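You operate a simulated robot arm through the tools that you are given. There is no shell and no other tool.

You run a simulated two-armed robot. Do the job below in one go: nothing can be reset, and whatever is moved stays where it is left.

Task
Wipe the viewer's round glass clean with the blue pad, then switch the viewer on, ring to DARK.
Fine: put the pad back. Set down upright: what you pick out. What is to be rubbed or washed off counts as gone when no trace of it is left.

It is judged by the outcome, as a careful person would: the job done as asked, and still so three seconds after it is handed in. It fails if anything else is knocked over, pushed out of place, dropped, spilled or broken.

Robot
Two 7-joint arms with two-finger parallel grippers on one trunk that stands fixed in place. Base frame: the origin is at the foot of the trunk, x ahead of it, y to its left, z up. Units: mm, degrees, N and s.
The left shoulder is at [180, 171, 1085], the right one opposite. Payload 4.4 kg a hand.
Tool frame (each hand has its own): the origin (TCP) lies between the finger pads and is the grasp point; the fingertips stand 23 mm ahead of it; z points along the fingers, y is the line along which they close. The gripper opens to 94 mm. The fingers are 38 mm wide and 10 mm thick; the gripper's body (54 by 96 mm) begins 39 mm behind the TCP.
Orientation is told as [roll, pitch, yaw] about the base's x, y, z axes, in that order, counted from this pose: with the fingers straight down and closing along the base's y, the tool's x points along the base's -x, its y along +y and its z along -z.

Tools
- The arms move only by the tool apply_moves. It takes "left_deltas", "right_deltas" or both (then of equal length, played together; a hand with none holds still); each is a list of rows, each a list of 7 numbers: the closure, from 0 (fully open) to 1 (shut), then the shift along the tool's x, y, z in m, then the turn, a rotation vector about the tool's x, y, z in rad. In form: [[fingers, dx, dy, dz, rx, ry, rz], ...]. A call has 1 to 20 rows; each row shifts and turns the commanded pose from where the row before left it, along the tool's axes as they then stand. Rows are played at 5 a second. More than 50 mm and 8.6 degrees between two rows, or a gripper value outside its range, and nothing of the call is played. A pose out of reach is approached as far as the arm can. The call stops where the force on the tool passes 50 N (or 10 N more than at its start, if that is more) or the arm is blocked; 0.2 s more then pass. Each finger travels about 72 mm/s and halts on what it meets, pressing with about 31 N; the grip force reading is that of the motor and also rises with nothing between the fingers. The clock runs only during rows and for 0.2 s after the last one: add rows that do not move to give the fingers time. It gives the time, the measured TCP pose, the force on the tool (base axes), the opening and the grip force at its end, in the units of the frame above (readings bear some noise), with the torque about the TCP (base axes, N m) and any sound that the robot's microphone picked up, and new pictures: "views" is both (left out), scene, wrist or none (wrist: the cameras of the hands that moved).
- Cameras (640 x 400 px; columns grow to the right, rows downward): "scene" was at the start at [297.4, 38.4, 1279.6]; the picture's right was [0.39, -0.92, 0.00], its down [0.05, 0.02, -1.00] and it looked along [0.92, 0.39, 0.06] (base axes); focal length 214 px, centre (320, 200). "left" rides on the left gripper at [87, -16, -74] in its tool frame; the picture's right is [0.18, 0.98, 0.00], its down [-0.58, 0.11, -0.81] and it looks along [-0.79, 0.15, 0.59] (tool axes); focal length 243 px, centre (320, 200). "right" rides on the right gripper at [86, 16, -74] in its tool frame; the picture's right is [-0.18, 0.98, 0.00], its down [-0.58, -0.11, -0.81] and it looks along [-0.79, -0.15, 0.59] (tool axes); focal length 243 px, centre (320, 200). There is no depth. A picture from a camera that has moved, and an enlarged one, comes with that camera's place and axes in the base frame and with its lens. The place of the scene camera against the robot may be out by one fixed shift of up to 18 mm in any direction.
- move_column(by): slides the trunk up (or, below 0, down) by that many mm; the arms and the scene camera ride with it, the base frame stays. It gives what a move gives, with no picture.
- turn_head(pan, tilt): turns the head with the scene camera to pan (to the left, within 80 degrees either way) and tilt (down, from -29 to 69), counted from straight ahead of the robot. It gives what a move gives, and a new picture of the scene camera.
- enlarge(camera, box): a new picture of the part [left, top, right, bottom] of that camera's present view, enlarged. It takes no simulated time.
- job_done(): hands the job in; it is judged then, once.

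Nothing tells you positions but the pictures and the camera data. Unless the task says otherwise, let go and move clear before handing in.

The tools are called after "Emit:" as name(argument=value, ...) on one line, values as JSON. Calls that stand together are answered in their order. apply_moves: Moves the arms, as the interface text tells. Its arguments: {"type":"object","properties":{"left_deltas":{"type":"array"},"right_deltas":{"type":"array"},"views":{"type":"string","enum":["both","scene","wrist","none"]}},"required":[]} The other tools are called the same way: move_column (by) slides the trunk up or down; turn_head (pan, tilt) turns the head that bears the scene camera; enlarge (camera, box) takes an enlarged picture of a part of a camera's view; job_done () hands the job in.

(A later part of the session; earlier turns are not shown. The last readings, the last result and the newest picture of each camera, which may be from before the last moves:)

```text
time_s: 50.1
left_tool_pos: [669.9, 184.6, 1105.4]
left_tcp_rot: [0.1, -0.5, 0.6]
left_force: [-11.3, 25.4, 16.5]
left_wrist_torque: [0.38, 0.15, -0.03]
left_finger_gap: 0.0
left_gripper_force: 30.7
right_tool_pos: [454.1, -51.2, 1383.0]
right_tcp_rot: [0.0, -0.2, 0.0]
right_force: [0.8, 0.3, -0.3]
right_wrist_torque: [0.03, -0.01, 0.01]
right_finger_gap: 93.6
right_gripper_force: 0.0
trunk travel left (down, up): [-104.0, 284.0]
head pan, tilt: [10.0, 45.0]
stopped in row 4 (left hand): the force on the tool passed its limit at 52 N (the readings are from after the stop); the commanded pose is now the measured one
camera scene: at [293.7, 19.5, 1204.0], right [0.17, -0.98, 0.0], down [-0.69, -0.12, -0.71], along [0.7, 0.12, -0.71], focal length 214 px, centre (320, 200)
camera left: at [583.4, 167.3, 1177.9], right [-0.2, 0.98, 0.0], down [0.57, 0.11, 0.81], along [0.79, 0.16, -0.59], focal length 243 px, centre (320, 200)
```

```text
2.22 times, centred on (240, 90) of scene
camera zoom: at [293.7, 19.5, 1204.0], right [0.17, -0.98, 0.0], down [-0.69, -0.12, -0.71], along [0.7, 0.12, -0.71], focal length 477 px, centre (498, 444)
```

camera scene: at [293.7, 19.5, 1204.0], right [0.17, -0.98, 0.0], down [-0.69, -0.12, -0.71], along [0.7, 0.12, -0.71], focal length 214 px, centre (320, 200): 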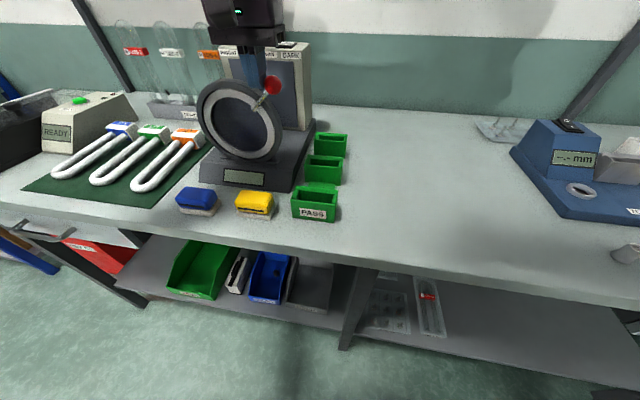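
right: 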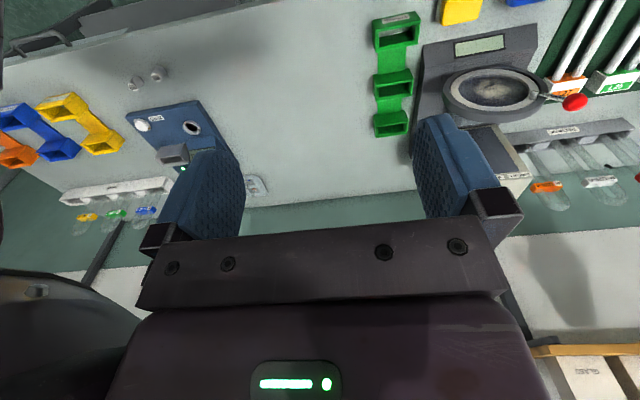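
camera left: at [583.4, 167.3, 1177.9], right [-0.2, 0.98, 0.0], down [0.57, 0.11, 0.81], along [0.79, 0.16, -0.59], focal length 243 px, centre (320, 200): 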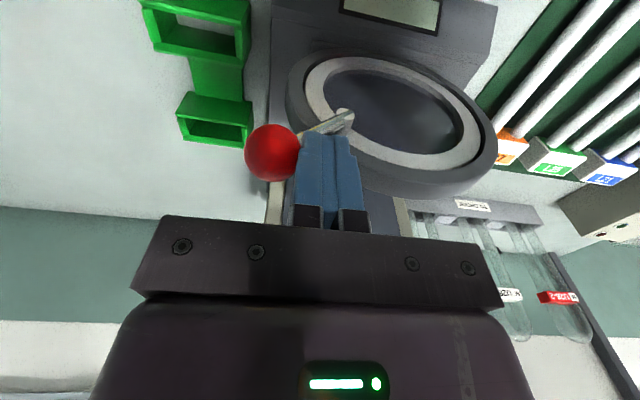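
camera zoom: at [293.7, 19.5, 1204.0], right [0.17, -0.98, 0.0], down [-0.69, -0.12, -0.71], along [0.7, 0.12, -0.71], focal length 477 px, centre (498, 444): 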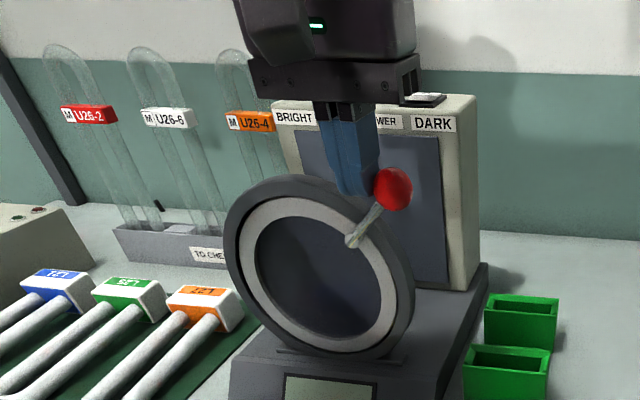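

The ring hit its stop: DARK end reached. I'll back the fingers off and rise, then look at the light switch on the housing top.

Emit:
apply_moves(left_deltas=[[1, 0, 0.006, -0.002, 0, 0, 0], [1, 0, 0.008, -0.01, 0, 0, 0], [1, 0, 0, -0.04, 0, 0, 0], [1, 0, 0, -0.04, 0, 0, 0], [1, 0, 0, -0.04, 0, 0, 0], [1, 0, 0, 0, 0, 0, 0]], views="both")

Emit:
enlarge(camera="scene", box=[140, 0, 340, 180])

Emit:
enlarge(camera="scene", box=[210, 30, 310, 90])

```text
time_s: 51.5
left_tool_pos: [672.4, 202.2, 1226.6]
left_tcp_rot: [0.2, -0.4, 0.6]
left_force: [0.1, 1.3, 0.4]
left_wrist_torque: [-0.04, 0.04, 0.0]
left_finger_gap: 0.1
left_gripper_force: 31.3
left hand out of reach, approached as far as the arm can: row 5
right_tool_pos: [457.1, -51.8, 1380.6]
right_tcp_rot: [-0.1, -0.2, 0.0]
right_force: [0.8, 0.0, -0.5]
right_wrist_torque: [0.01, -0.01, -0.03]
right_finger_gap: 93.9
right_gripper_force: 0.1
trunk travel left (down, up): [-104.0, 284.0]
head pan, tilt: [10.0, 45.0]
camera scene: at [296.3, 18.0, 1203.3], right [0.17, -0.98, 0.0], down [-0.7, -0.12, -0.71], along [0.7, 0.12, -0.71], focal length 214 px, centre (320, 200)
camera left: at [585.5, 184.5, 1300.0], right [-0.19, 0.98, 0.0], down [0.58, 0.11, 0.81], along [0.79, 0.16, -0.59], focal length 243 px, centre (320, 200)
```

scene: 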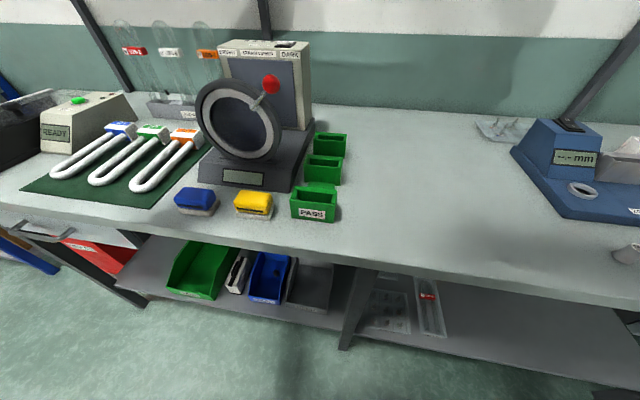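
left: 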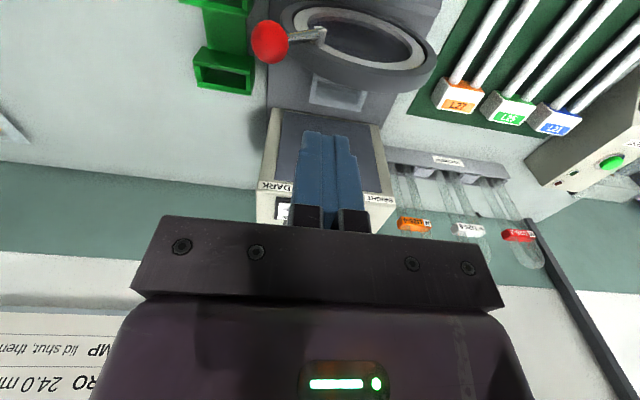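

```text
2.22 times, centred on (240, 90) of scene
camera zoom: at [296.3, 18.0, 1203.3], right [0.17, -0.98, 0.0], down [-0.7, -0.12, -0.71], along [0.7, 0.12, -0.71], focal length 477 px, centre (498, 444)
```

zoom: 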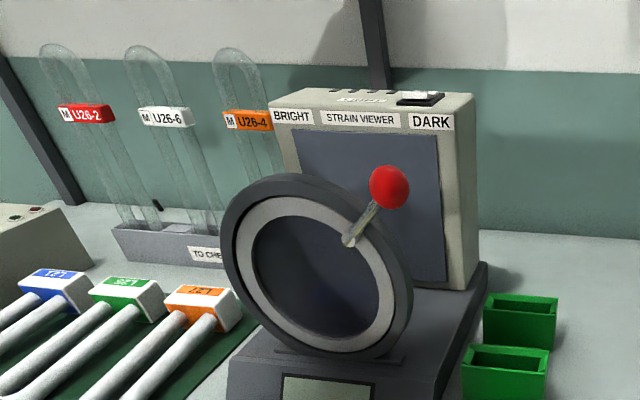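

```text
6.40 times, centred on (260, 60) of scene
camera zoom: at [296.3, 18.0, 1203.3], right [0.17, -0.98, 0.0], down [-0.7, -0.12, -0.71], along [0.7, 0.12, -0.71], focal length 1373 px, centre (704, 1096)
```

zoom: 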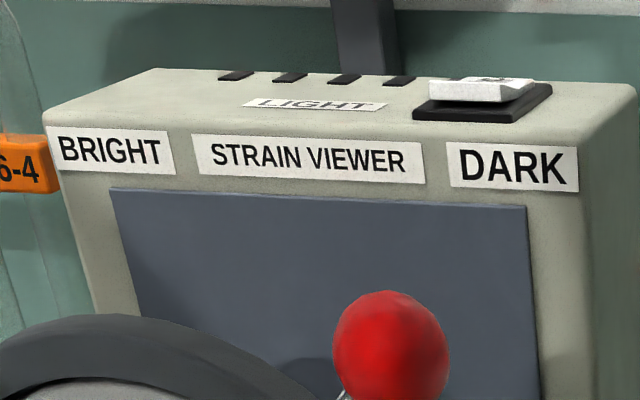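

The ring lever stays at DARK. The switch on the housing top is far and high, so I'll raise the trunk, which also gives a better view down on it.

Emit:
move_column(by=200)

Emit:
turn_head(pan=12, tilt=40)

Emit:
enlarge(camera="scene", box=[200, 100, 400, 240])

```text
time_s: 53.7
left_tool_pos: [418.6, 202.4, 1655.5]
left_tcp_rot: [-0.1, -29.4, 0.5]
left_force: [-0.4, 0.5, 0.4]
left_wrist_torque: [0.02, 0.02, 0.01]
left_finger_gap: 0.0
left_gripper_force: 30.8
right_tool_pos: [458.0, -52.0, 1580.7]
right_tcp_rot: [0.0, 0.0, -0.1]
right_force: [-0.4, 0.3, 0.5]
right_wrist_torque: [0.01, 0.01, -0.01]
right_finger_gap: 93.9
right_gripper_force: 0.0
trunk travel left (down, up): [-304.0, 84.0]
head pan, tilt: [10.0, 45.0]
```

```text
time_s: 54.4
left_tool_pos: [417.9, 203.8, 1657.9]
left_tcp_rot: [0.0, -29.3, 0.5]
left_force: [0.0, -0.3, -0.4]
left_wrist_torque: [0.01, 0.04, -0.01]
left_finger_gap: 0.1
left_gripper_force: 30.4
right_tool_pos: [456.2, -50.4, 1582.0]
right_tcp_rot: [0.1, 0.0, 0.0]
right_force: [0.3, 0.2, -0.6]
right_wrist_torque: [0.01, -0.02, 0.02]
right_finger_gap: 94.0
right_gripper_force: 0.1
trunk travel left (down, up): [-304.0, 84.0]
head pan, tilt: [12.0, 40.0]
camera scene: at [138.3, 21.4, 1434.3], right [0.21, -0.98, 0.0], down [-0.63, -0.13, -0.77], along [0.75, 0.16, -0.64], focal length 214 px, centre (320, 200)
```

scene: 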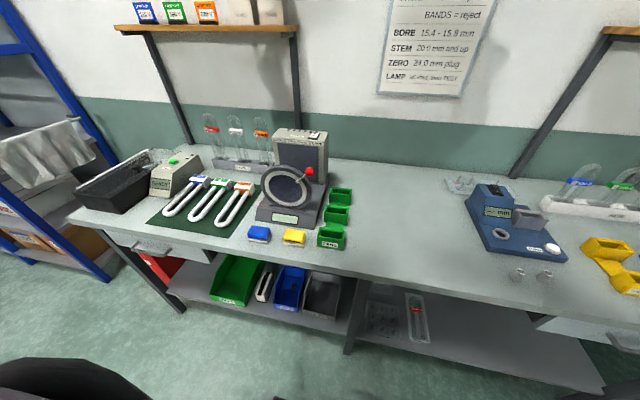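

```text
2.86 times, centred on (300, 170) of scene
camera zoom: at [138.3, 21.4, 1434.3], right [0.21, -0.98, 0.0], down [-0.63, -0.13, -0.77], along [0.75, 0.16, -0.64], focal length 613 px, centre (377, 286)
```

zoom: 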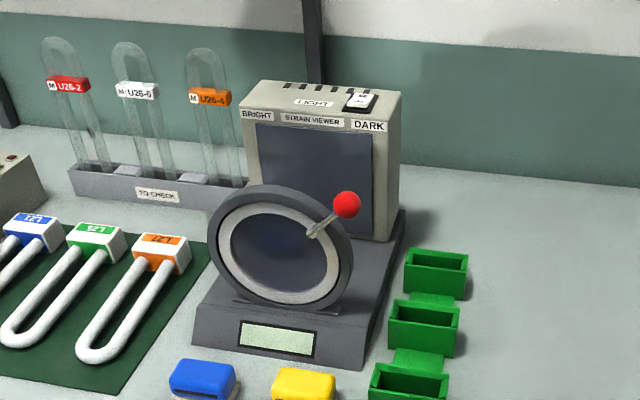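

The trunk shifted back as it rose and the left hand tilted, but nothing was touched. I'll zoom on the switch.

Emit:
enlarge(camera="scene", box=[270, 122, 340, 166])

Emit:
enlarge(camera="right", box=[400, 0, 640, 150])

Emit:
enlarge(camera="left", box=[0, 0, 640, 400])

```text
9.09 times, centred on (305, 144) of scene
camera zoom: at [138.3, 21.4, 1434.3], right [0.21, -0.98, 0.0], down [-0.63, -0.13, -0.77], along [0.75, 0.16, -0.64], focal length 1950 px, centre (456, 709)
```

zoom: 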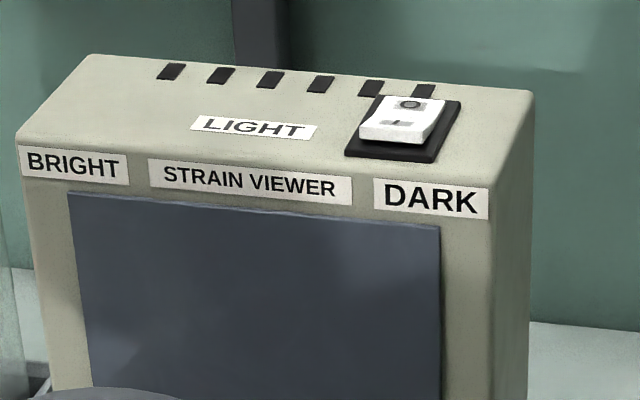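

```text
2.67 times, centred on (520, 75) of right
camera zoom: at [369.1, -35.2, 1657.0], right [0.18, 0.98, 0.0], down [0.58, -0.11, 0.81], along [0.79, -0.15, -0.59], focal length 647 px, centre (-213, 533)
```

zoom: 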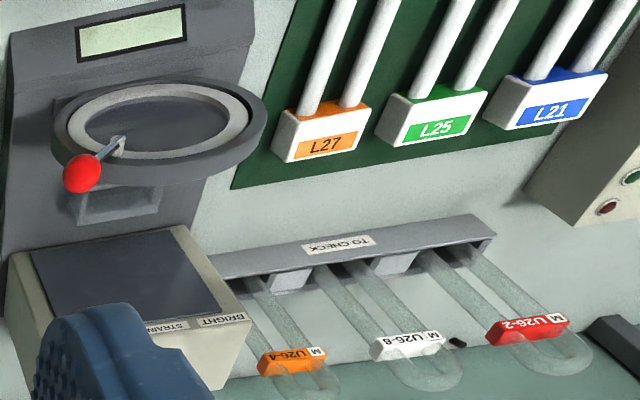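

```text
1.00 times, centred on (320, 200) of left (not enlarged: the box is as wide or as high as the picture)
camera zoom: at [306.8, 185.1, 1678.2], right [-0.17, 0.98, -0.09], down [0.11, 0.11, 0.99], along [0.98, 0.16, -0.13], focal length 243 px, centre (320, 200)
```

zoom: 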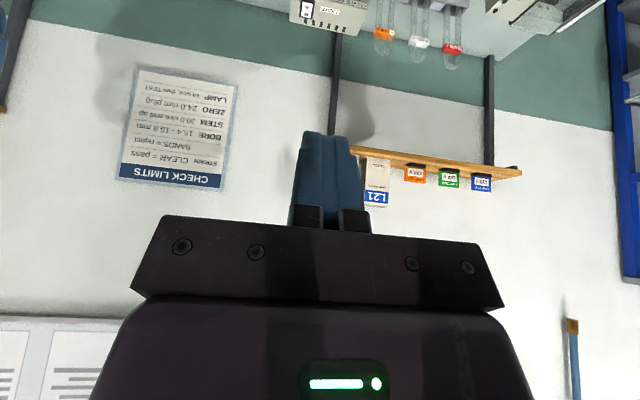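

The rocker has its rear "O" side down and its front "I" side raised, at roughly [866, 192, 1124]; pressing the front turns it on. First I'll bring the left hand back to pointing straight down and lower.

Emit:
apply_moves(left_deltas=[[1, 0.0147, 0, 0.0261, 0, 0.1026, 0], [1, 0.012, 0, 0.0274, 0, 0.1026, 0], [1, 0.009, 0, 0.0285, 0, 0.1026, 0], [1, 0.006, 0, 0.0294, 0, 0.1026, 0], [1, 0.003, 0, 0.03, 0, 0.1026, 0], [1, 0, 0, 0, 0, 0, 0]], views="both")

```text
time_s: 55.8
left_tool_pos: [417.0, 203.5, 1509.2]
left_tcp_rot: [0.0, 0.0, 0.3]
left_force: [-1.6, 0.1, 0.1]
left_wrist_torque: [0.0, -0.02, 0.02]
left_finger_gap: 0.0
left_gripper_force: 30.8
right_tool_pos: [455.0, -53.9, 1582.0]
right_tcp_rot: [0.1, -0.2, 0.1]
right_force: [-0.6, -0.6, 0.0]
right_wrist_torque: [-0.01, 0.0, 0.02]
right_finger_gap: 93.9
right_gripper_force: 0.2
trunk travel left (down, up): [-304.0, 84.0]
head pan, tilt: [12.0, 40.0]
camera scene: at [137.5, 21.2, 1434.5], right [0.21, -0.98, 0.0], down [-0.63, -0.13, -0.77], along [0.75, 0.16, -0.64], focal length 214 px, centre (320, 200)
camera left: at [330.5, 186.3, 1582.5], right [-0.19, 0.98, 0.0], down [0.58, 0.11, 0.81], along [0.79, 0.15, -0.59], focal length 243 px, centre (320, 200)
```

scene: 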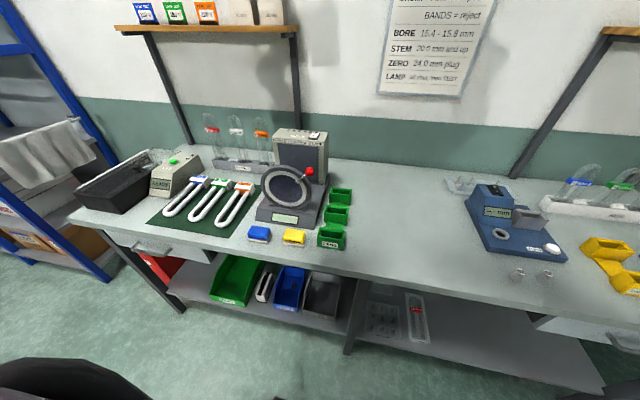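
left: 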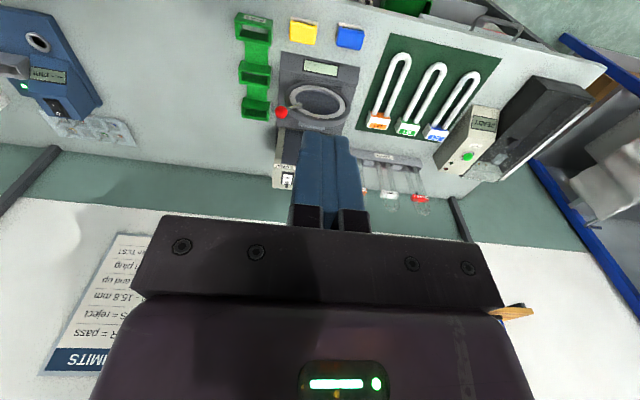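

Control is fine, but raising the trunk moved it backward, which costs reach. I'll return it to its first height and instead approach the switch with the hand pitched forward.

Emit:
move_column(by=-200)

Emit:
turn_head(pan=10, tilt=30)

```text
time_s: 57.9
left_tool_pos: [415.9, 202.2, 1307.9]
left_tcp_rot: [0.1, -0.1, 0.4]
left_force: [-0.7, -0.7, 0.1]
left_wrist_torque: [0.0, -0.04, -0.01]
left_finger_gap: 0.0
left_gripper_force: 31.3
right_tool_pos: [453.9, -51.8, 1384.2]
right_tcp_rot: [0.1, -0.3, 0.0]
right_force: [-0.9, -0.2, 0.3]
right_wrist_torque: [0.0, 0.0, 0.0]
right_finger_gap: 94.0
right_gripper_force: 0.1
trunk travel left (down, up): [-104.0, 284.0]
head pan, tilt: [12.0, 40.0]
```

```text
time_s: 58.7
left_tool_pos: [418.2, 201.7, 1308.2]
left_tcp_rot: [-0.1, -0.1, 0.3]
left_force: [0.1, 0.7, -1.0]
left_wrist_torque: [-0.04, 0.01, -0.01]
left_finger_gap: 0.0
left_gripper_force: 31.5
right_tool_pos: [456.9, -51.6, 1382.0]
right_tcp_rot: [0.0, -0.1, 0.0]
right_force: [0.0, 0.0, 0.4]
right_wrist_torque: [0.03, 0.02, 0.0]
right_finger_gap: 93.9
right_gripper_force: 0.2
trunk travel left (down, up): [-104.0, 284.0]
head pan, tilt: [10.0, 30.0]
camera scene: at [305.3, 19.5, 1225.9], right [0.17, -0.98, 0.0], down [-0.49, -0.09, -0.87], along [0.85, 0.15, -0.5], focal length 214 px, centre (320, 200)
```

scene: 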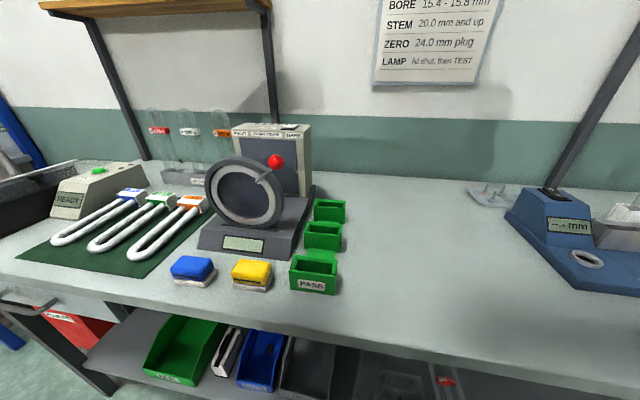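

Everything is still in place and the trunk is back. I'll close the right gripper and move that hand forward 50 mm so its camera gives a clear view of the switch.

Emit:
apply_moves(right_deltas=[[1, -0.025, 0, 0, 0, 0, 0], [1, -0.025, 0, 0, 0, 0, 0], [1, 0, 0, 0, 0, 0, 0], [1, 0, 0, 0, 0, 0, 0]], views="both")

Emit:
enlarge(camera="right", box=[420, 130, 520, 200])

Emit:
enlarge(camera="scene", box=[220, 110, 320, 170])

```text
time_s: 59.7
left_tool_pos: [418.7, 201.1, 1306.4]
left_tcp_rot: [-0.2, 0.0, 0.5]
left_force: [0.5, 0.1, -1.2]
left_wrist_torque: [-0.02, -0.01, -0.01]
left_finger_gap: 0.1
left_gripper_force: 30.8
right_tool_pos: [507.3, -53.6, 1381.6]
right_tcp_rot: [0.1, 0.0, -0.1]
right_force: [0.3, -0.6, 0.7]
right_wrist_torque: [-0.01, -0.02, -0.01]
right_finger_gap: 0.0
right_gripper_force: 30.4
trunk travel left (down, up): [-104.0, 284.0]
head pan, tilt: [10.0, 30.0]
camera scene: at [305.3, 19.6, 1225.9], right [0.17, -0.98, 0.0], down [-0.49, -0.09, -0.87], along [0.85, 0.15, -0.5], focal length 214 px, centre (320, 200)
camera right: at [419.4, -36.7, 1457.7], right [0.18, 0.98, 0.0], down [0.58, -0.11, 0.81], along [0.79, -0.15, -0.59], focal length 243 px, centre (320, 200)
```

scene: 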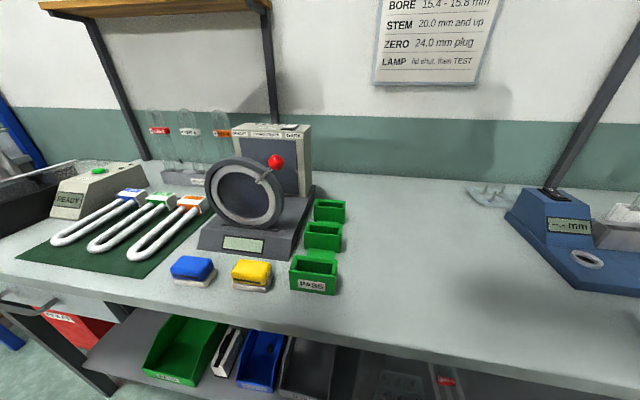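
right: 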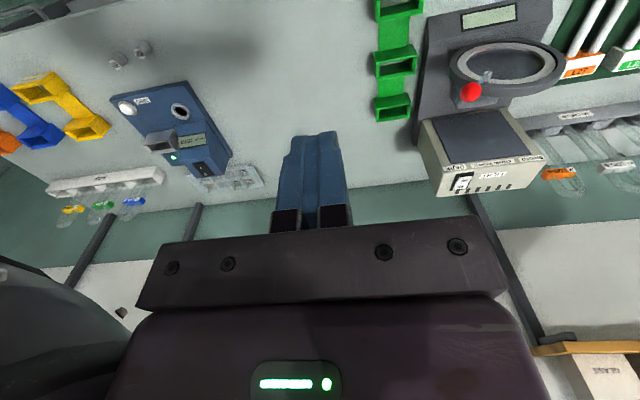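

```text
5.71 times, centred on (470, 165) of right
camera zoom: at [419.4, -36.7, 1457.7], right [0.18, 0.98, 0.0], down [0.58, -0.11, 0.81], along [0.79, -0.15, -0.59], focal length 1386 px, centre (-537, 400)
```

zoom: 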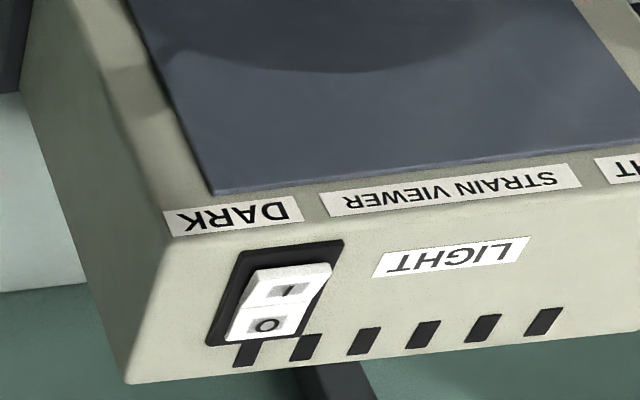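

```text
6.40 times, centred on (270, 140) of scene
camera zoom: at [305.3, 19.6, 1225.9], right [0.17, -0.98, 0.0], down [-0.49, -0.09, -0.87], along [0.85, 0.15, -0.5], focal length 1373 px, centre (640, 584)
```

zoom: 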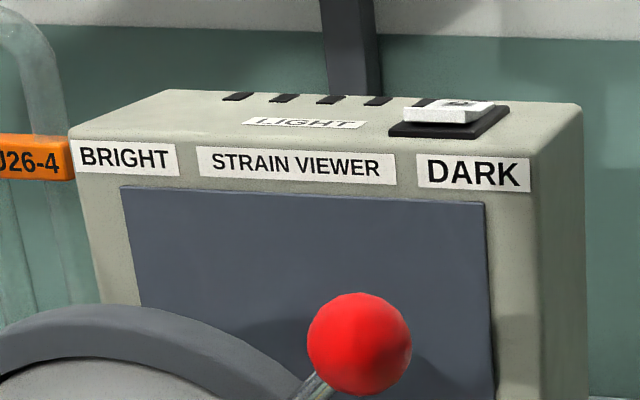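

The rocker's "I" half (front, raised) is at about [866, 196, 1117]. I'll pitch the left hand 45° forward while moving out toward the housing, staying high.

Emit:
apply_moves(left_deltas=[[1, -0.04, 0, 0.008, 0, -0.131, 0], [1, -0.0386, 0, 0.0131, 0, -0.131, 0], [1, -0.0366, 0, 0.0181, 0, -0.131, 0], [1, -0.0339, 0, 0.0227, 0, -0.131, 0], [1, -0.0306, 0, 0.0269, 0, -0.131, 0], [1, -0.0268, 0, 0.0307, 0, -0.131, 0], [1, 0, 0, 0, 0, 0, 0]], views="both")

```text
time_s: 61.3
left_tool_pos: [658.1, 204.7, 1258.7]
left_tcp_rot: [0.1, -45.2, 0.3]
left_force: [0.1, 0.4, 0.0]
left_wrist_torque: [0.01, -0.02, 0.0]
left_finger_gap: 0.0
left_gripper_force: 31.6
right_tool_pos: [505.4, -53.4, 1382.7]
right_tcp_rot: [0.0, 0.0, 0.0]
right_force: [0.2, 0.5, 0.4]
right_wrist_torque: [0.01, 0.0, 0.01]
right_finger_gap: 0.1
right_gripper_force: 31.3
trunk travel left (down, up): [-104.0, 284.0]
head pan, tilt: [10.0, 30.0]
camera scene: at [304.4, 19.5, 1226.4], right [0.17, -0.98, 0.0], down [-0.49, -0.09, -0.87], along [0.85, 0.15, -0.5], focal length 214 px, centre (320, 200)
camera left: at [545.6, 187.3, 1248.9], right [-0.14, 0.98, -0.13], down [-0.16, 0.11, 0.98], along [0.98, 0.16, 0.15], focal length 243 px, centre (320, 200)
```

scene: 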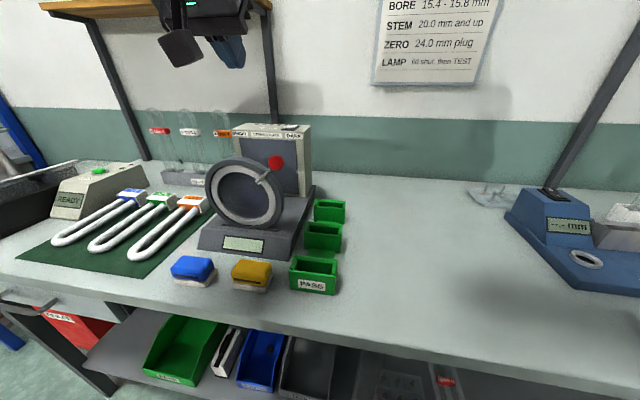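
left: 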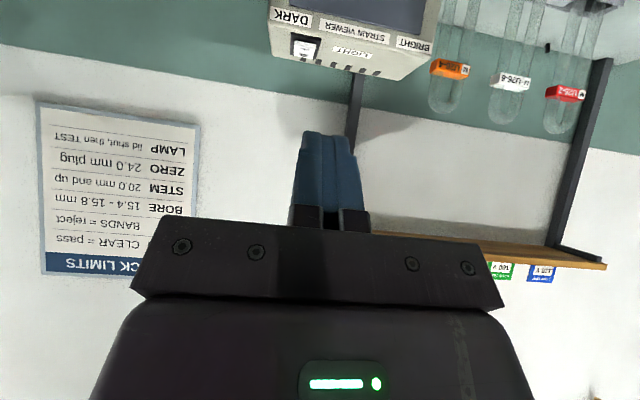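

The left camera sees the switch well now. Zooming in to measure it.

Emit:
enlarge(camera="left", box=[260, 0, 360, 70])

Emit:
enlarge(camera="right", box=[430, 150, 490, 200])

```text
5.71 times, centred on (310, 35) of left
camera zoom: at [545.6, 187.3, 1248.9], right [-0.14, 0.98, -0.13], down [-0.16, 0.11, 0.98], along [0.98, 0.16, 0.15], focal length 1386 px, centre (377, 1143)
```

zoom: 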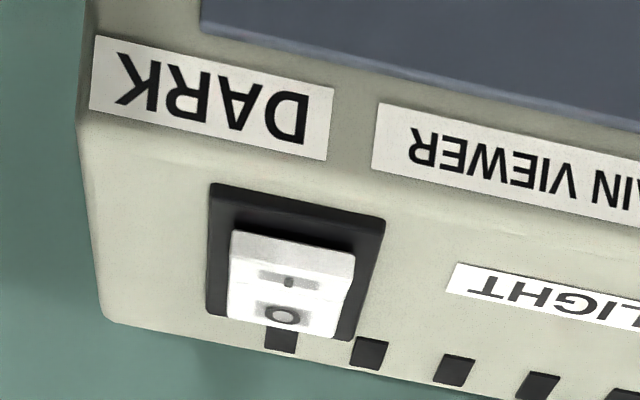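

```text
8.00 times, centred on (460, 175) of right
camera zoom: at [417.9, -37.0, 1458.4], right [0.18, 0.98, 0.0], down [0.58, -0.11, 0.81], along [0.79, -0.15, -0.59], focal length 1941 px, centre (-800, 400)
```

zoom: 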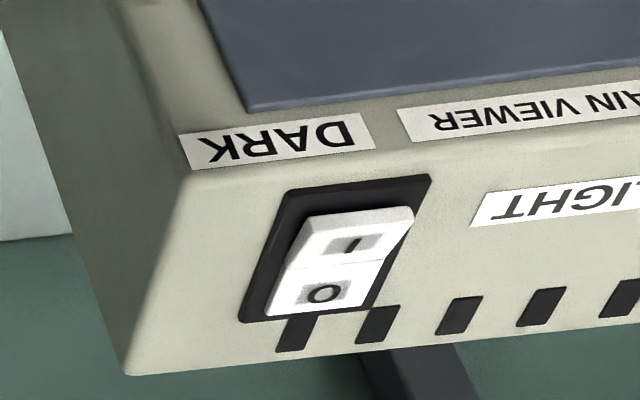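

The "I" half is at about [860, 194, 1119]; I'll bring the lower fingertip corner above x of 857.

Emit:
apply_moves(left_deltas=[[1, -0.0198, -0.0022, 0.0356, 0, 0, 0], [1, -0.0198, -0.0022, 0.0356, 0, 0, 0], [1, -0.0198, -0.0022, 0.0356, 0, 0, 0], [1, -0.0198, -0.0022, 0.0356, 0, 0, 0], [1, -0.0198, -0.0022, 0.0356, 0, 0, 0], [1, 0, 0, 0, 0, 0, 0]], views="both")

Emit:
enlarge(camera="right", box=[410, 120, 530, 200])

Emit:
enlarge(camera="scene", box=[200, 60, 340, 170])

```text
time_s: 62.7
left_tool_pos: [821.8, 224.3, 1213.1]
left_tcp_rot: [-0.1, -45.1, 0.5]
left_force: [0.7, 0.2, -0.5]
left_wrist_torque: [-0.01, -0.02, -0.02]
left_finger_gap: 0.0
left_gripper_force: 30.6
left hand out of reach, approached as far as the arm can: row 4, 5
right_tool_pos: [505.2, -53.5, 1382.9]
right_tcp_rot: [-0.1, -0.1, 0.0]
right_force: [-0.6, -0.3, 0.4]
right_wrist_torque: [0.02, 0.02, -0.01]
right_finger_gap: 0.0
right_gripper_force: 30.5
trunk travel left (down, up): [-104.0, 284.0]
head pan, tilt: [10.0, 30.0]
camera scene: at [304.9, 19.9, 1226.2], right [0.17, -0.98, 0.0], down [-0.49, -0.09, -0.87], along [0.85, 0.15, -0.5], focal length 214 px, centre (320, 200)
camera left: at [708.3, 206.9, 1203.3], right [-0.14, 0.98, -0.13], down [-0.16, 0.11, 0.98], along [0.98, 0.16, 0.14], focal length 243 px, centre (320, 200)
```

scene: 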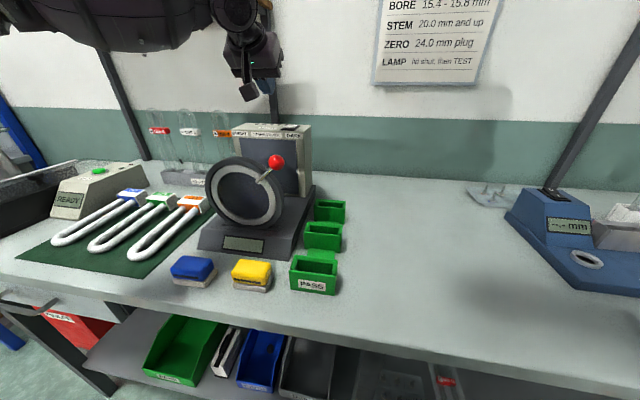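
left: 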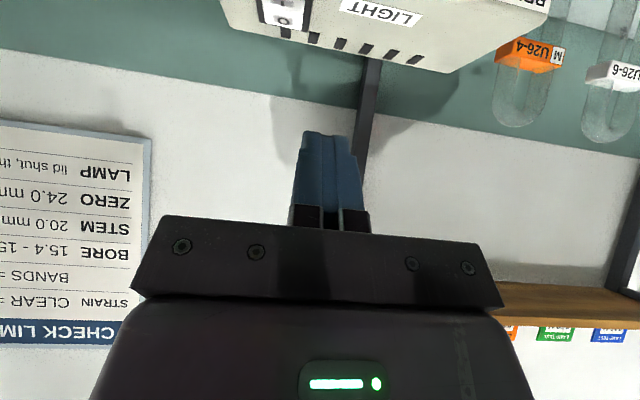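

```text
5.00 times, centred on (470, 160) of right
camera zoom: at [418.6, -36.5, 1458.2], right [0.18, 0.98, 0.0], down [0.58, -0.11, 0.81], along [0.79, -0.15, -0.59], focal length 1213 px, centre (-430, 400)
```

zoom: 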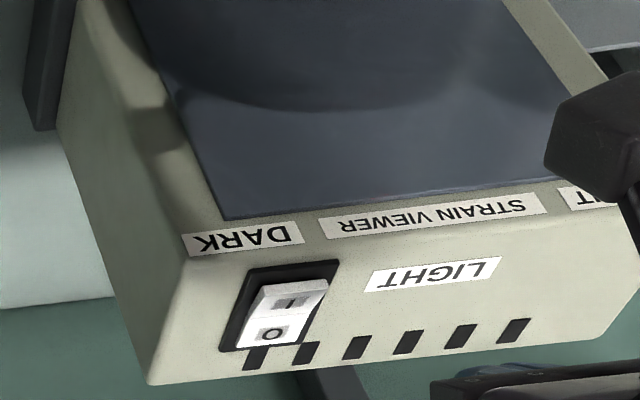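

```text
3.64 times, centred on (270, 115) of scene
camera zoom: at [304.9, 19.9, 1226.2], right [0.17, -0.98, 0.0], down [-0.49, -0.09, -0.87], along [0.85, 0.15, -0.5], focal length 780 px, centre (502, 509)
```

zoom: 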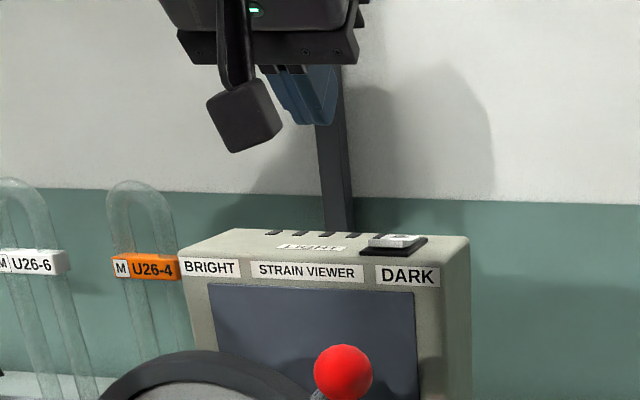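

The arm hit its reach limit high up; lower should be easier. I'll descend and shift right first, then forward, keeping the fingertip above the switch.

Emit:
apply_moves(left_deltas=[[1, 0.0142, -0.015, 0.0141, 0, 0, 0], [1, 0.0142, -0.015, 0.0141, 0, 0, 0], [1, -0.0085, 0, 0.0142, 0, 0, 0], [1, -0.0085, 0, 0.0142, 0, 0, 0], [1, 0, 0, 0, 0, 0, 0]], views="both")

Emit:
enlarge(camera="right", box=[410, 120, 530, 200])

Emit:
enlarge(camera="scene", box=[200, 60, 340, 170])

```text
time_s: 63.9
left_tool_pos: [821.5, 211.7, 1183.9]
left_tcp_rot: [-0.1, -45.1, 0.5]
left_force: [0.6, 0.8, 1.0]
left_wrist_torque: [-0.02, -0.01, -0.06]
left_finger_gap: 0.1
left_gripper_force: 31.2
left hand out of reach, approached as far as the arm can: row 2, 3, 4
right_tool_pos: [505.7, -53.3, 1381.8]
right_tcp_rot: [0.0, -0.1, 0.0]
right_force: [0.1, 1.1, -0.4]
right_wrist_torque: [0.02, 0.02, -0.02]
right_finger_gap: 0.2
right_gripper_force: 30.7
trunk travel left (down, up): [-104.0, 284.0]
head pan, tilt: [10.0, 30.0]
camera scene: at [305.0, 19.6, 1226.0], right [0.17, -0.98, 0.0], down [-0.49, -0.09, -0.87], along [0.85, 0.15, -0.5], focal length 214 px, centre (320, 200)
camera left: at [708.4, 192.7, 1173.0], right [-0.14, 0.98, -0.13], down [-0.16, 0.11, 0.98], along [0.98, 0.16, 0.14], focal length 243 px, centre (320, 200)
```

scene: 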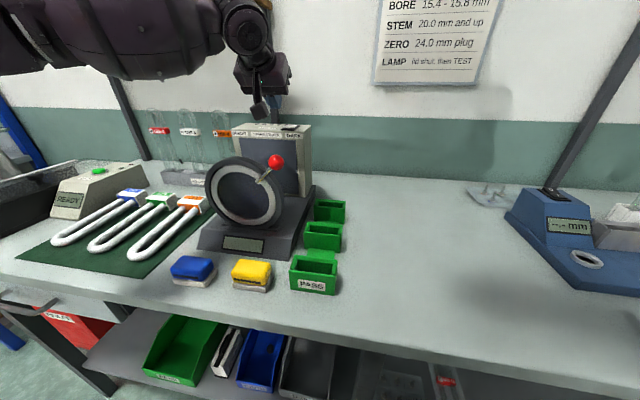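
left: 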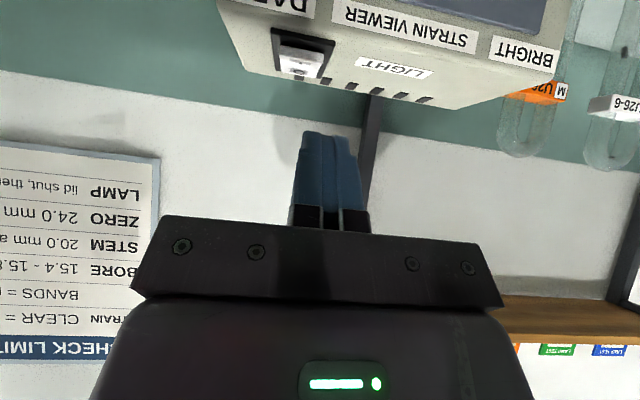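

```text
5.00 times, centred on (470, 160) of right
camera zoom: at [418.8, -36.8, 1457.9], right [0.18, 0.98, 0.0], down [0.58, -0.11, 0.81], along [0.79, -0.15, -0.59], focal length 1213 px, centre (-430, 400)
```

zoom: 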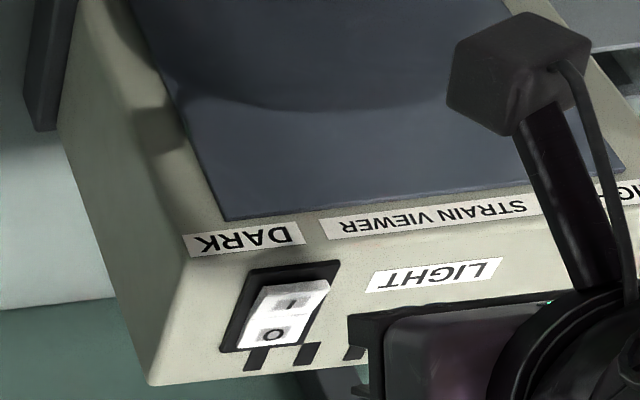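

```text
3.64 times, centred on (270, 115) of scene
camera zoom: at [305.0, 19.6, 1226.0], right [0.17, -0.98, 0.0], down [-0.49, -0.09, -0.87], along [0.85, 0.15, -0.5], focal length 780 px, centre (502, 509)
```

zoom: 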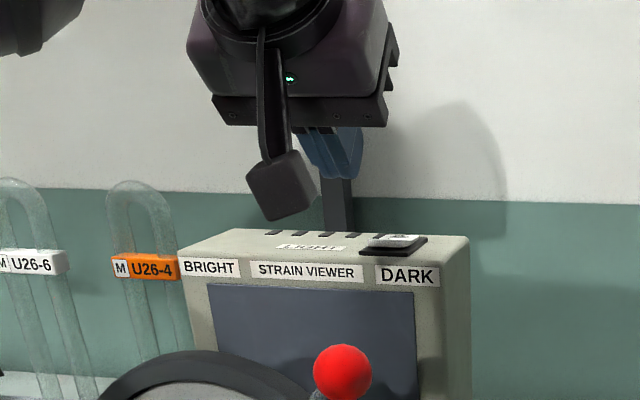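

Still limited with this tilt. Pitching further forward to about 60° lets the wrist stay nearer; then I'll go above the "I" half.

Emit:
apply_moves(left_deltas=[[1, 0, 0, 0, 0, -0.13, 0], [1, 0, 0, 0, 0, -0.13, 0], [1, 0.0007, -0.009, 0.0148, 0, 0, 0], [1, 0.0007, -0.009, 0.0148, 0, 0, 0], [1, 0, 0, 0, 0, 0, 0]], views="both")

Emit:
enlarge(camera="right", box=[410, 120, 530, 200])

Emit:
enlarge(camera="scene", box=[200, 60, 340, 170])

```text
time_s: 65.1
left_tool_pos: [838.7, 198.9, 1171.5]
left_tcp_rot: [-0.2, -60.0, 0.6]
left_force: [-1.2, -0.4, 0.8]
left_wrist_torque: [0.02, -0.01, 0.02]
left_finger_gap: 0.0
left_gripper_force: 31.1
left hand out of reach, approached as far as the arm can: row 4
right_tool_pos: [506.2, -53.4, 1384.0]
right_tcp_rot: [0.1, -0.1, 0.0]
right_force: [0.4, 0.7, 0.0]
right_wrist_torque: [-0.01, -0.01, -0.01]
right_finger_gap: 0.1
right_gripper_force: 31.3
trunk travel left (down, up): [-104.0, 284.0]
head pan, tilt: [10.0, 30.0]
camera scene: at [304.5, 19.3, 1226.4], right [0.17, -0.98, 0.0], down [-0.49, -0.09, -0.87], along [0.85, 0.15, -0.5], focal length 214 px, centre (320, 200)
camera left: at [731.8, 180.5, 1132.1], right [-0.1, 0.98, -0.16], down [-0.41, 0.11, 0.91], along [0.91, 0.16, 0.39], focal length 243 px, centre (320, 200)
```

scene: 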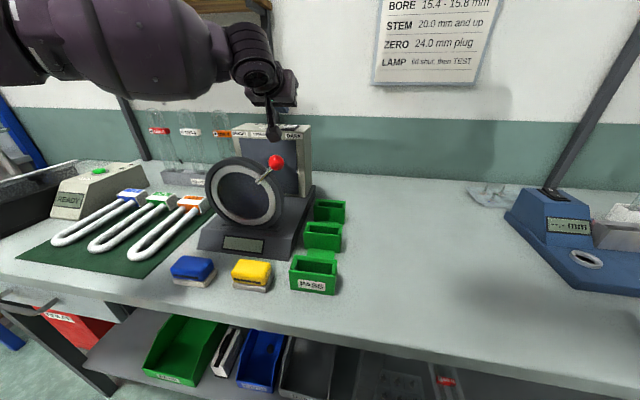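
left: 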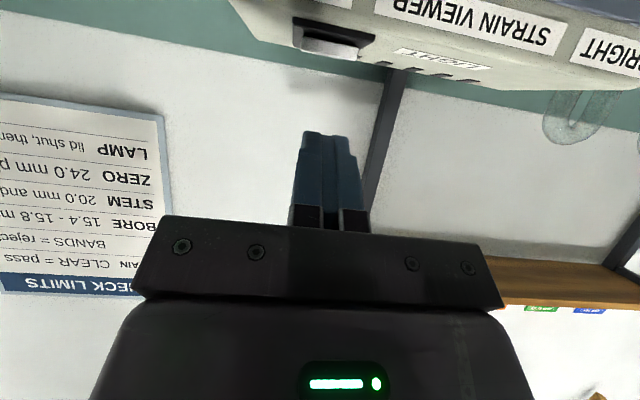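

```text
5.00 times, centred on (470, 160) of right
camera zoom: at [418.0, -37.2, 1458.5], right [0.18, 0.98, 0.0], down [0.58, -0.11, 0.81], along [0.79, -0.15, -0.59], focal length 1213 px, centre (-430, 400)
```

zoom: 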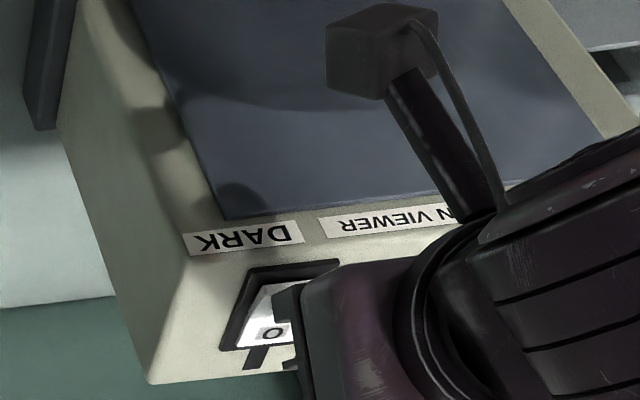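

```text
3.64 times, centred on (270, 115) of scene
camera zoom: at [304.5, 19.3, 1226.4], right [0.17, -0.98, 0.0], down [-0.49, -0.09, -0.87], along [0.85, 0.15, -0.5], focal length 780 px, centre (502, 509)
```

zoom: 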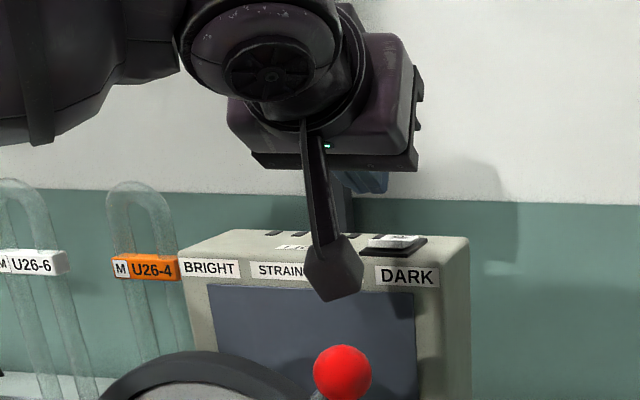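

Nearly above it. A small forward/right and 10 mm lower step.

Emit:
apply_moves(left_deltas=[[1, 0.0052, -0.0045, 0.0111, 0, 0, 0], [1, 0, 0, 0, 0, 0, 0]], views="both")

Emit:
enlarge(camera="left", box=[240, 0, 420, 150])

Emit:
enlarge(camera="scene", box=[240, 90, 320, 150])

```text
time_s: 65.7
left_tool_pos: [843.0, 201.7, 1165.9]
left_tcp_rot: [0.0, -60.0, 0.5]
left_force: [0.4, 0.5, 0.9]
left_wrist_torque: [0.01, 0.01, -0.01]
left_finger_gap: 0.0
left_gripper_force: 31.1
left hand out of reach, approached as far as the arm can: row 1
right_tool_pos: [506.5, -53.5, 1382.9]
right_tcp_rot: [0.0, -0.2, 0.0]
right_force: [-0.2, -0.7, 0.2]
right_wrist_torque: [-0.02, 0.01, -0.01]
right_finger_gap: 0.0
right_gripper_force: 30.9
trunk travel left (down, up): [-104.0, 284.0]
head pan, tilt: [10.0, 30.0]
camera scene: at [305.0, 19.6, 1226.1], right [0.17, -0.98, 0.0], down [-0.49, -0.09, -0.87], along [0.85, 0.15, -0.5], focal length 214 px, centre (320, 200)
camera left: at [735.8, 184.8, 1127.3], right [-0.1, 0.98, -0.16], down [-0.41, 0.11, 0.91], along [0.91, 0.16, 0.39], focal length 243 px, centre (320, 200)
```

scene: 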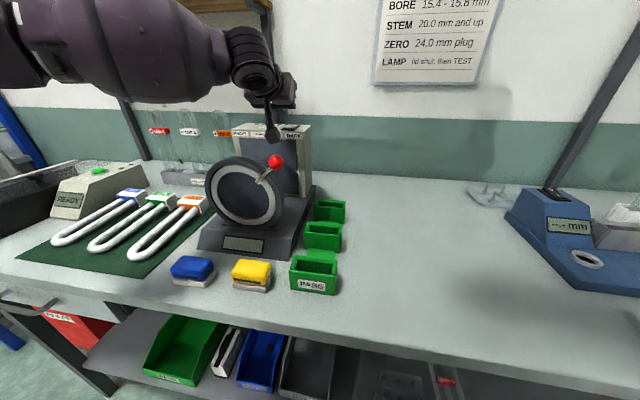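
left: 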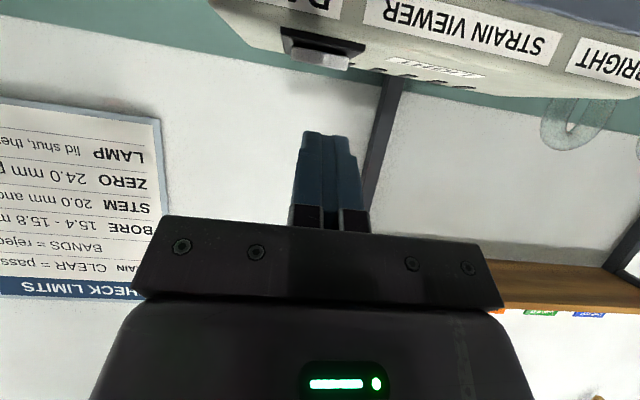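

```text
2.67 times, centred on (330, 75) of left
camera zoom: at [735.8, 184.8, 1127.3], right [-0.1, 0.98, -0.16], down [-0.41, 0.11, 0.91], along [0.91, 0.16, 0.39], focal length 647 px, centre (293, 533)
```

zoom: 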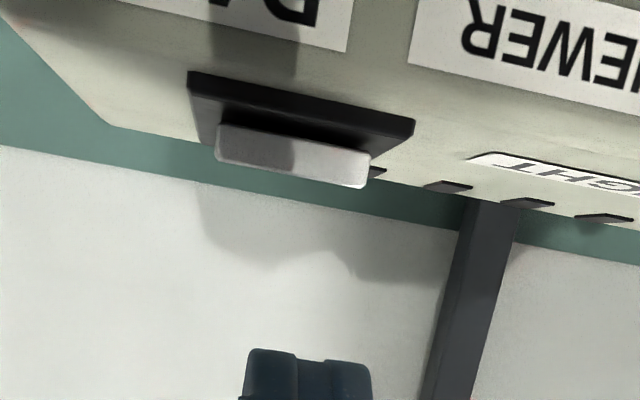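

```text
6.67 times, centred on (280, 120) of scene
camera zoom: at [305.0, 19.6, 1226.1], right [0.17, -0.98, 0.0], down [-0.49, -0.09, -0.87], along [0.85, 0.15, -0.5], focal length 1430 px, centre (587, 733)
```

zoom: 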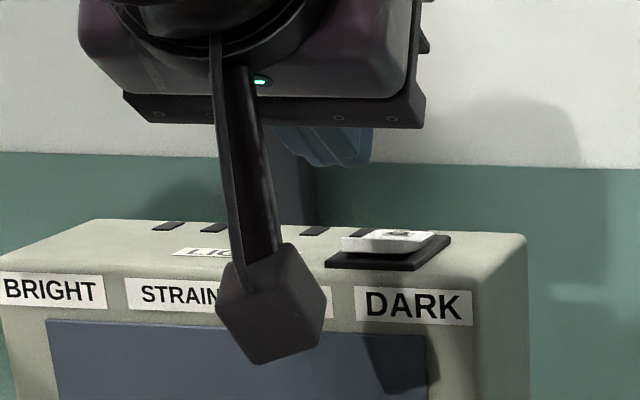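

The fingertip is about 18 mm above the front lip of the rocker. I'll lower straight down to just above it.

Emit:
apply_moves(left_deltas=[[1, 0.006, -0.003, 0.0045, 0, 0, 0], [1, 0.006, -0.003, 0.0045, 0, 0, 0], [1, 0, 0, 0, 0, 0, 0]], views="both")

Emit:
enlarge(camera="left", box=[240, 0, 420, 150])

Emit:
enlarge(camera="scene", box=[240, 90, 320, 150])

```text
time_s: 66.5
left_tool_pos: [844.3, 200.5, 1149.2]
left_tcp_rot: [-0.1, -59.9, 0.5]
left_force: [0.9, 0.6, -0.7]
left_wrist_torque: [-0.01, -0.02, -0.01]
left_finger_gap: 0.1
left_gripper_force: 31.0
left hand out of reach, approached as far as the arm can: row 2
right_tool_pos: [506.7, -53.3, 1382.3]
right_tcp_rot: [-0.1, 0.0, 0.0]
right_force: [0.1, 0.1, -0.1]
right_wrist_torque: [0.01, 0.04, 0.0]
right_finger_gap: 0.2
right_gripper_force: 30.9
trunk travel left (down, up): [-104.0, 284.0]
head pan, tilt: [10.0, 30.0]
camera scene: at [305.1, 19.6, 1226.0], right [0.17, -0.98, 0.0], down [-0.49, -0.09, -0.87], along [0.85, 0.15, -0.5], focal length 214 px, centre (320, 200)
camera left: at [736.7, 182.3, 1112.3], right [-0.1, 0.98, -0.16], down [-0.41, 0.11, 0.91], along [0.91, 0.16, 0.39], focal length 243 px, centre (320, 200)
```

scene: 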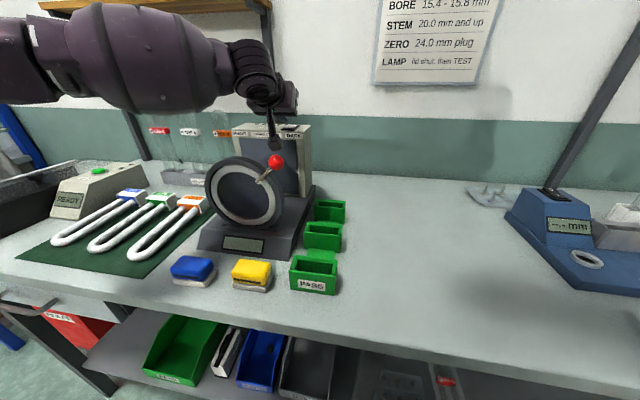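
left: 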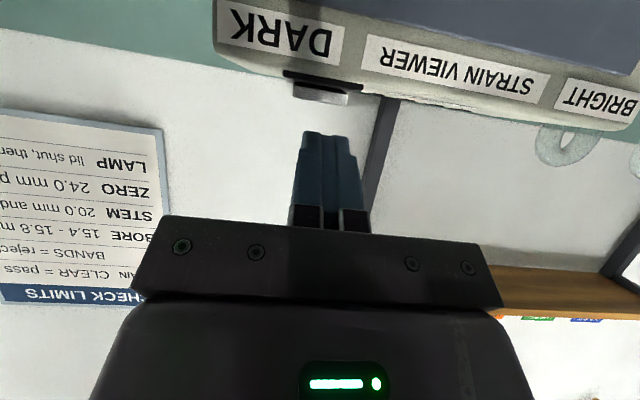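

```text
2.67 times, centred on (330, 75) of left
camera zoom: at [736.7, 182.3, 1112.3], right [-0.1, 0.98, -0.16], down [-0.41, 0.11, 0.91], along [0.91, 0.16, 0.39], focal length 647 px, centre (293, 533)
```

zoom: 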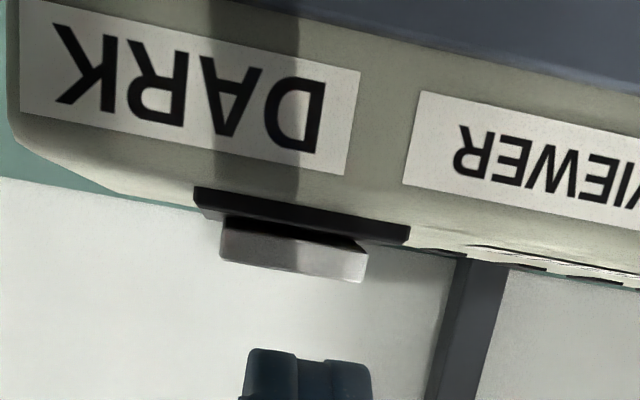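

```text
6.67 times, centred on (280, 120) of scene
camera zoom: at [305.1, 19.6, 1226.0], right [0.17, -0.98, 0.0], down [-0.49, -0.09, -0.87], along [0.85, 0.15, -0.5], focal length 1430 px, centre (587, 733)
```

zoom: 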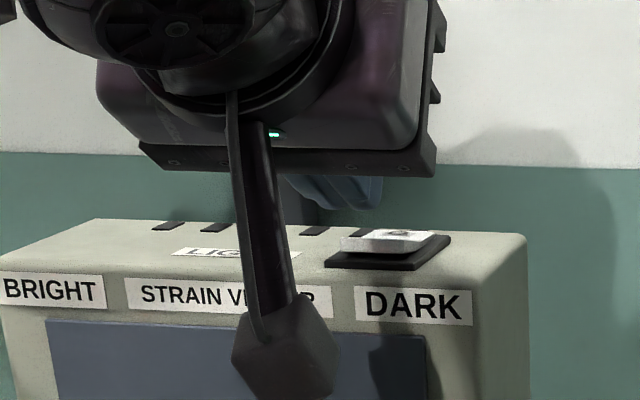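

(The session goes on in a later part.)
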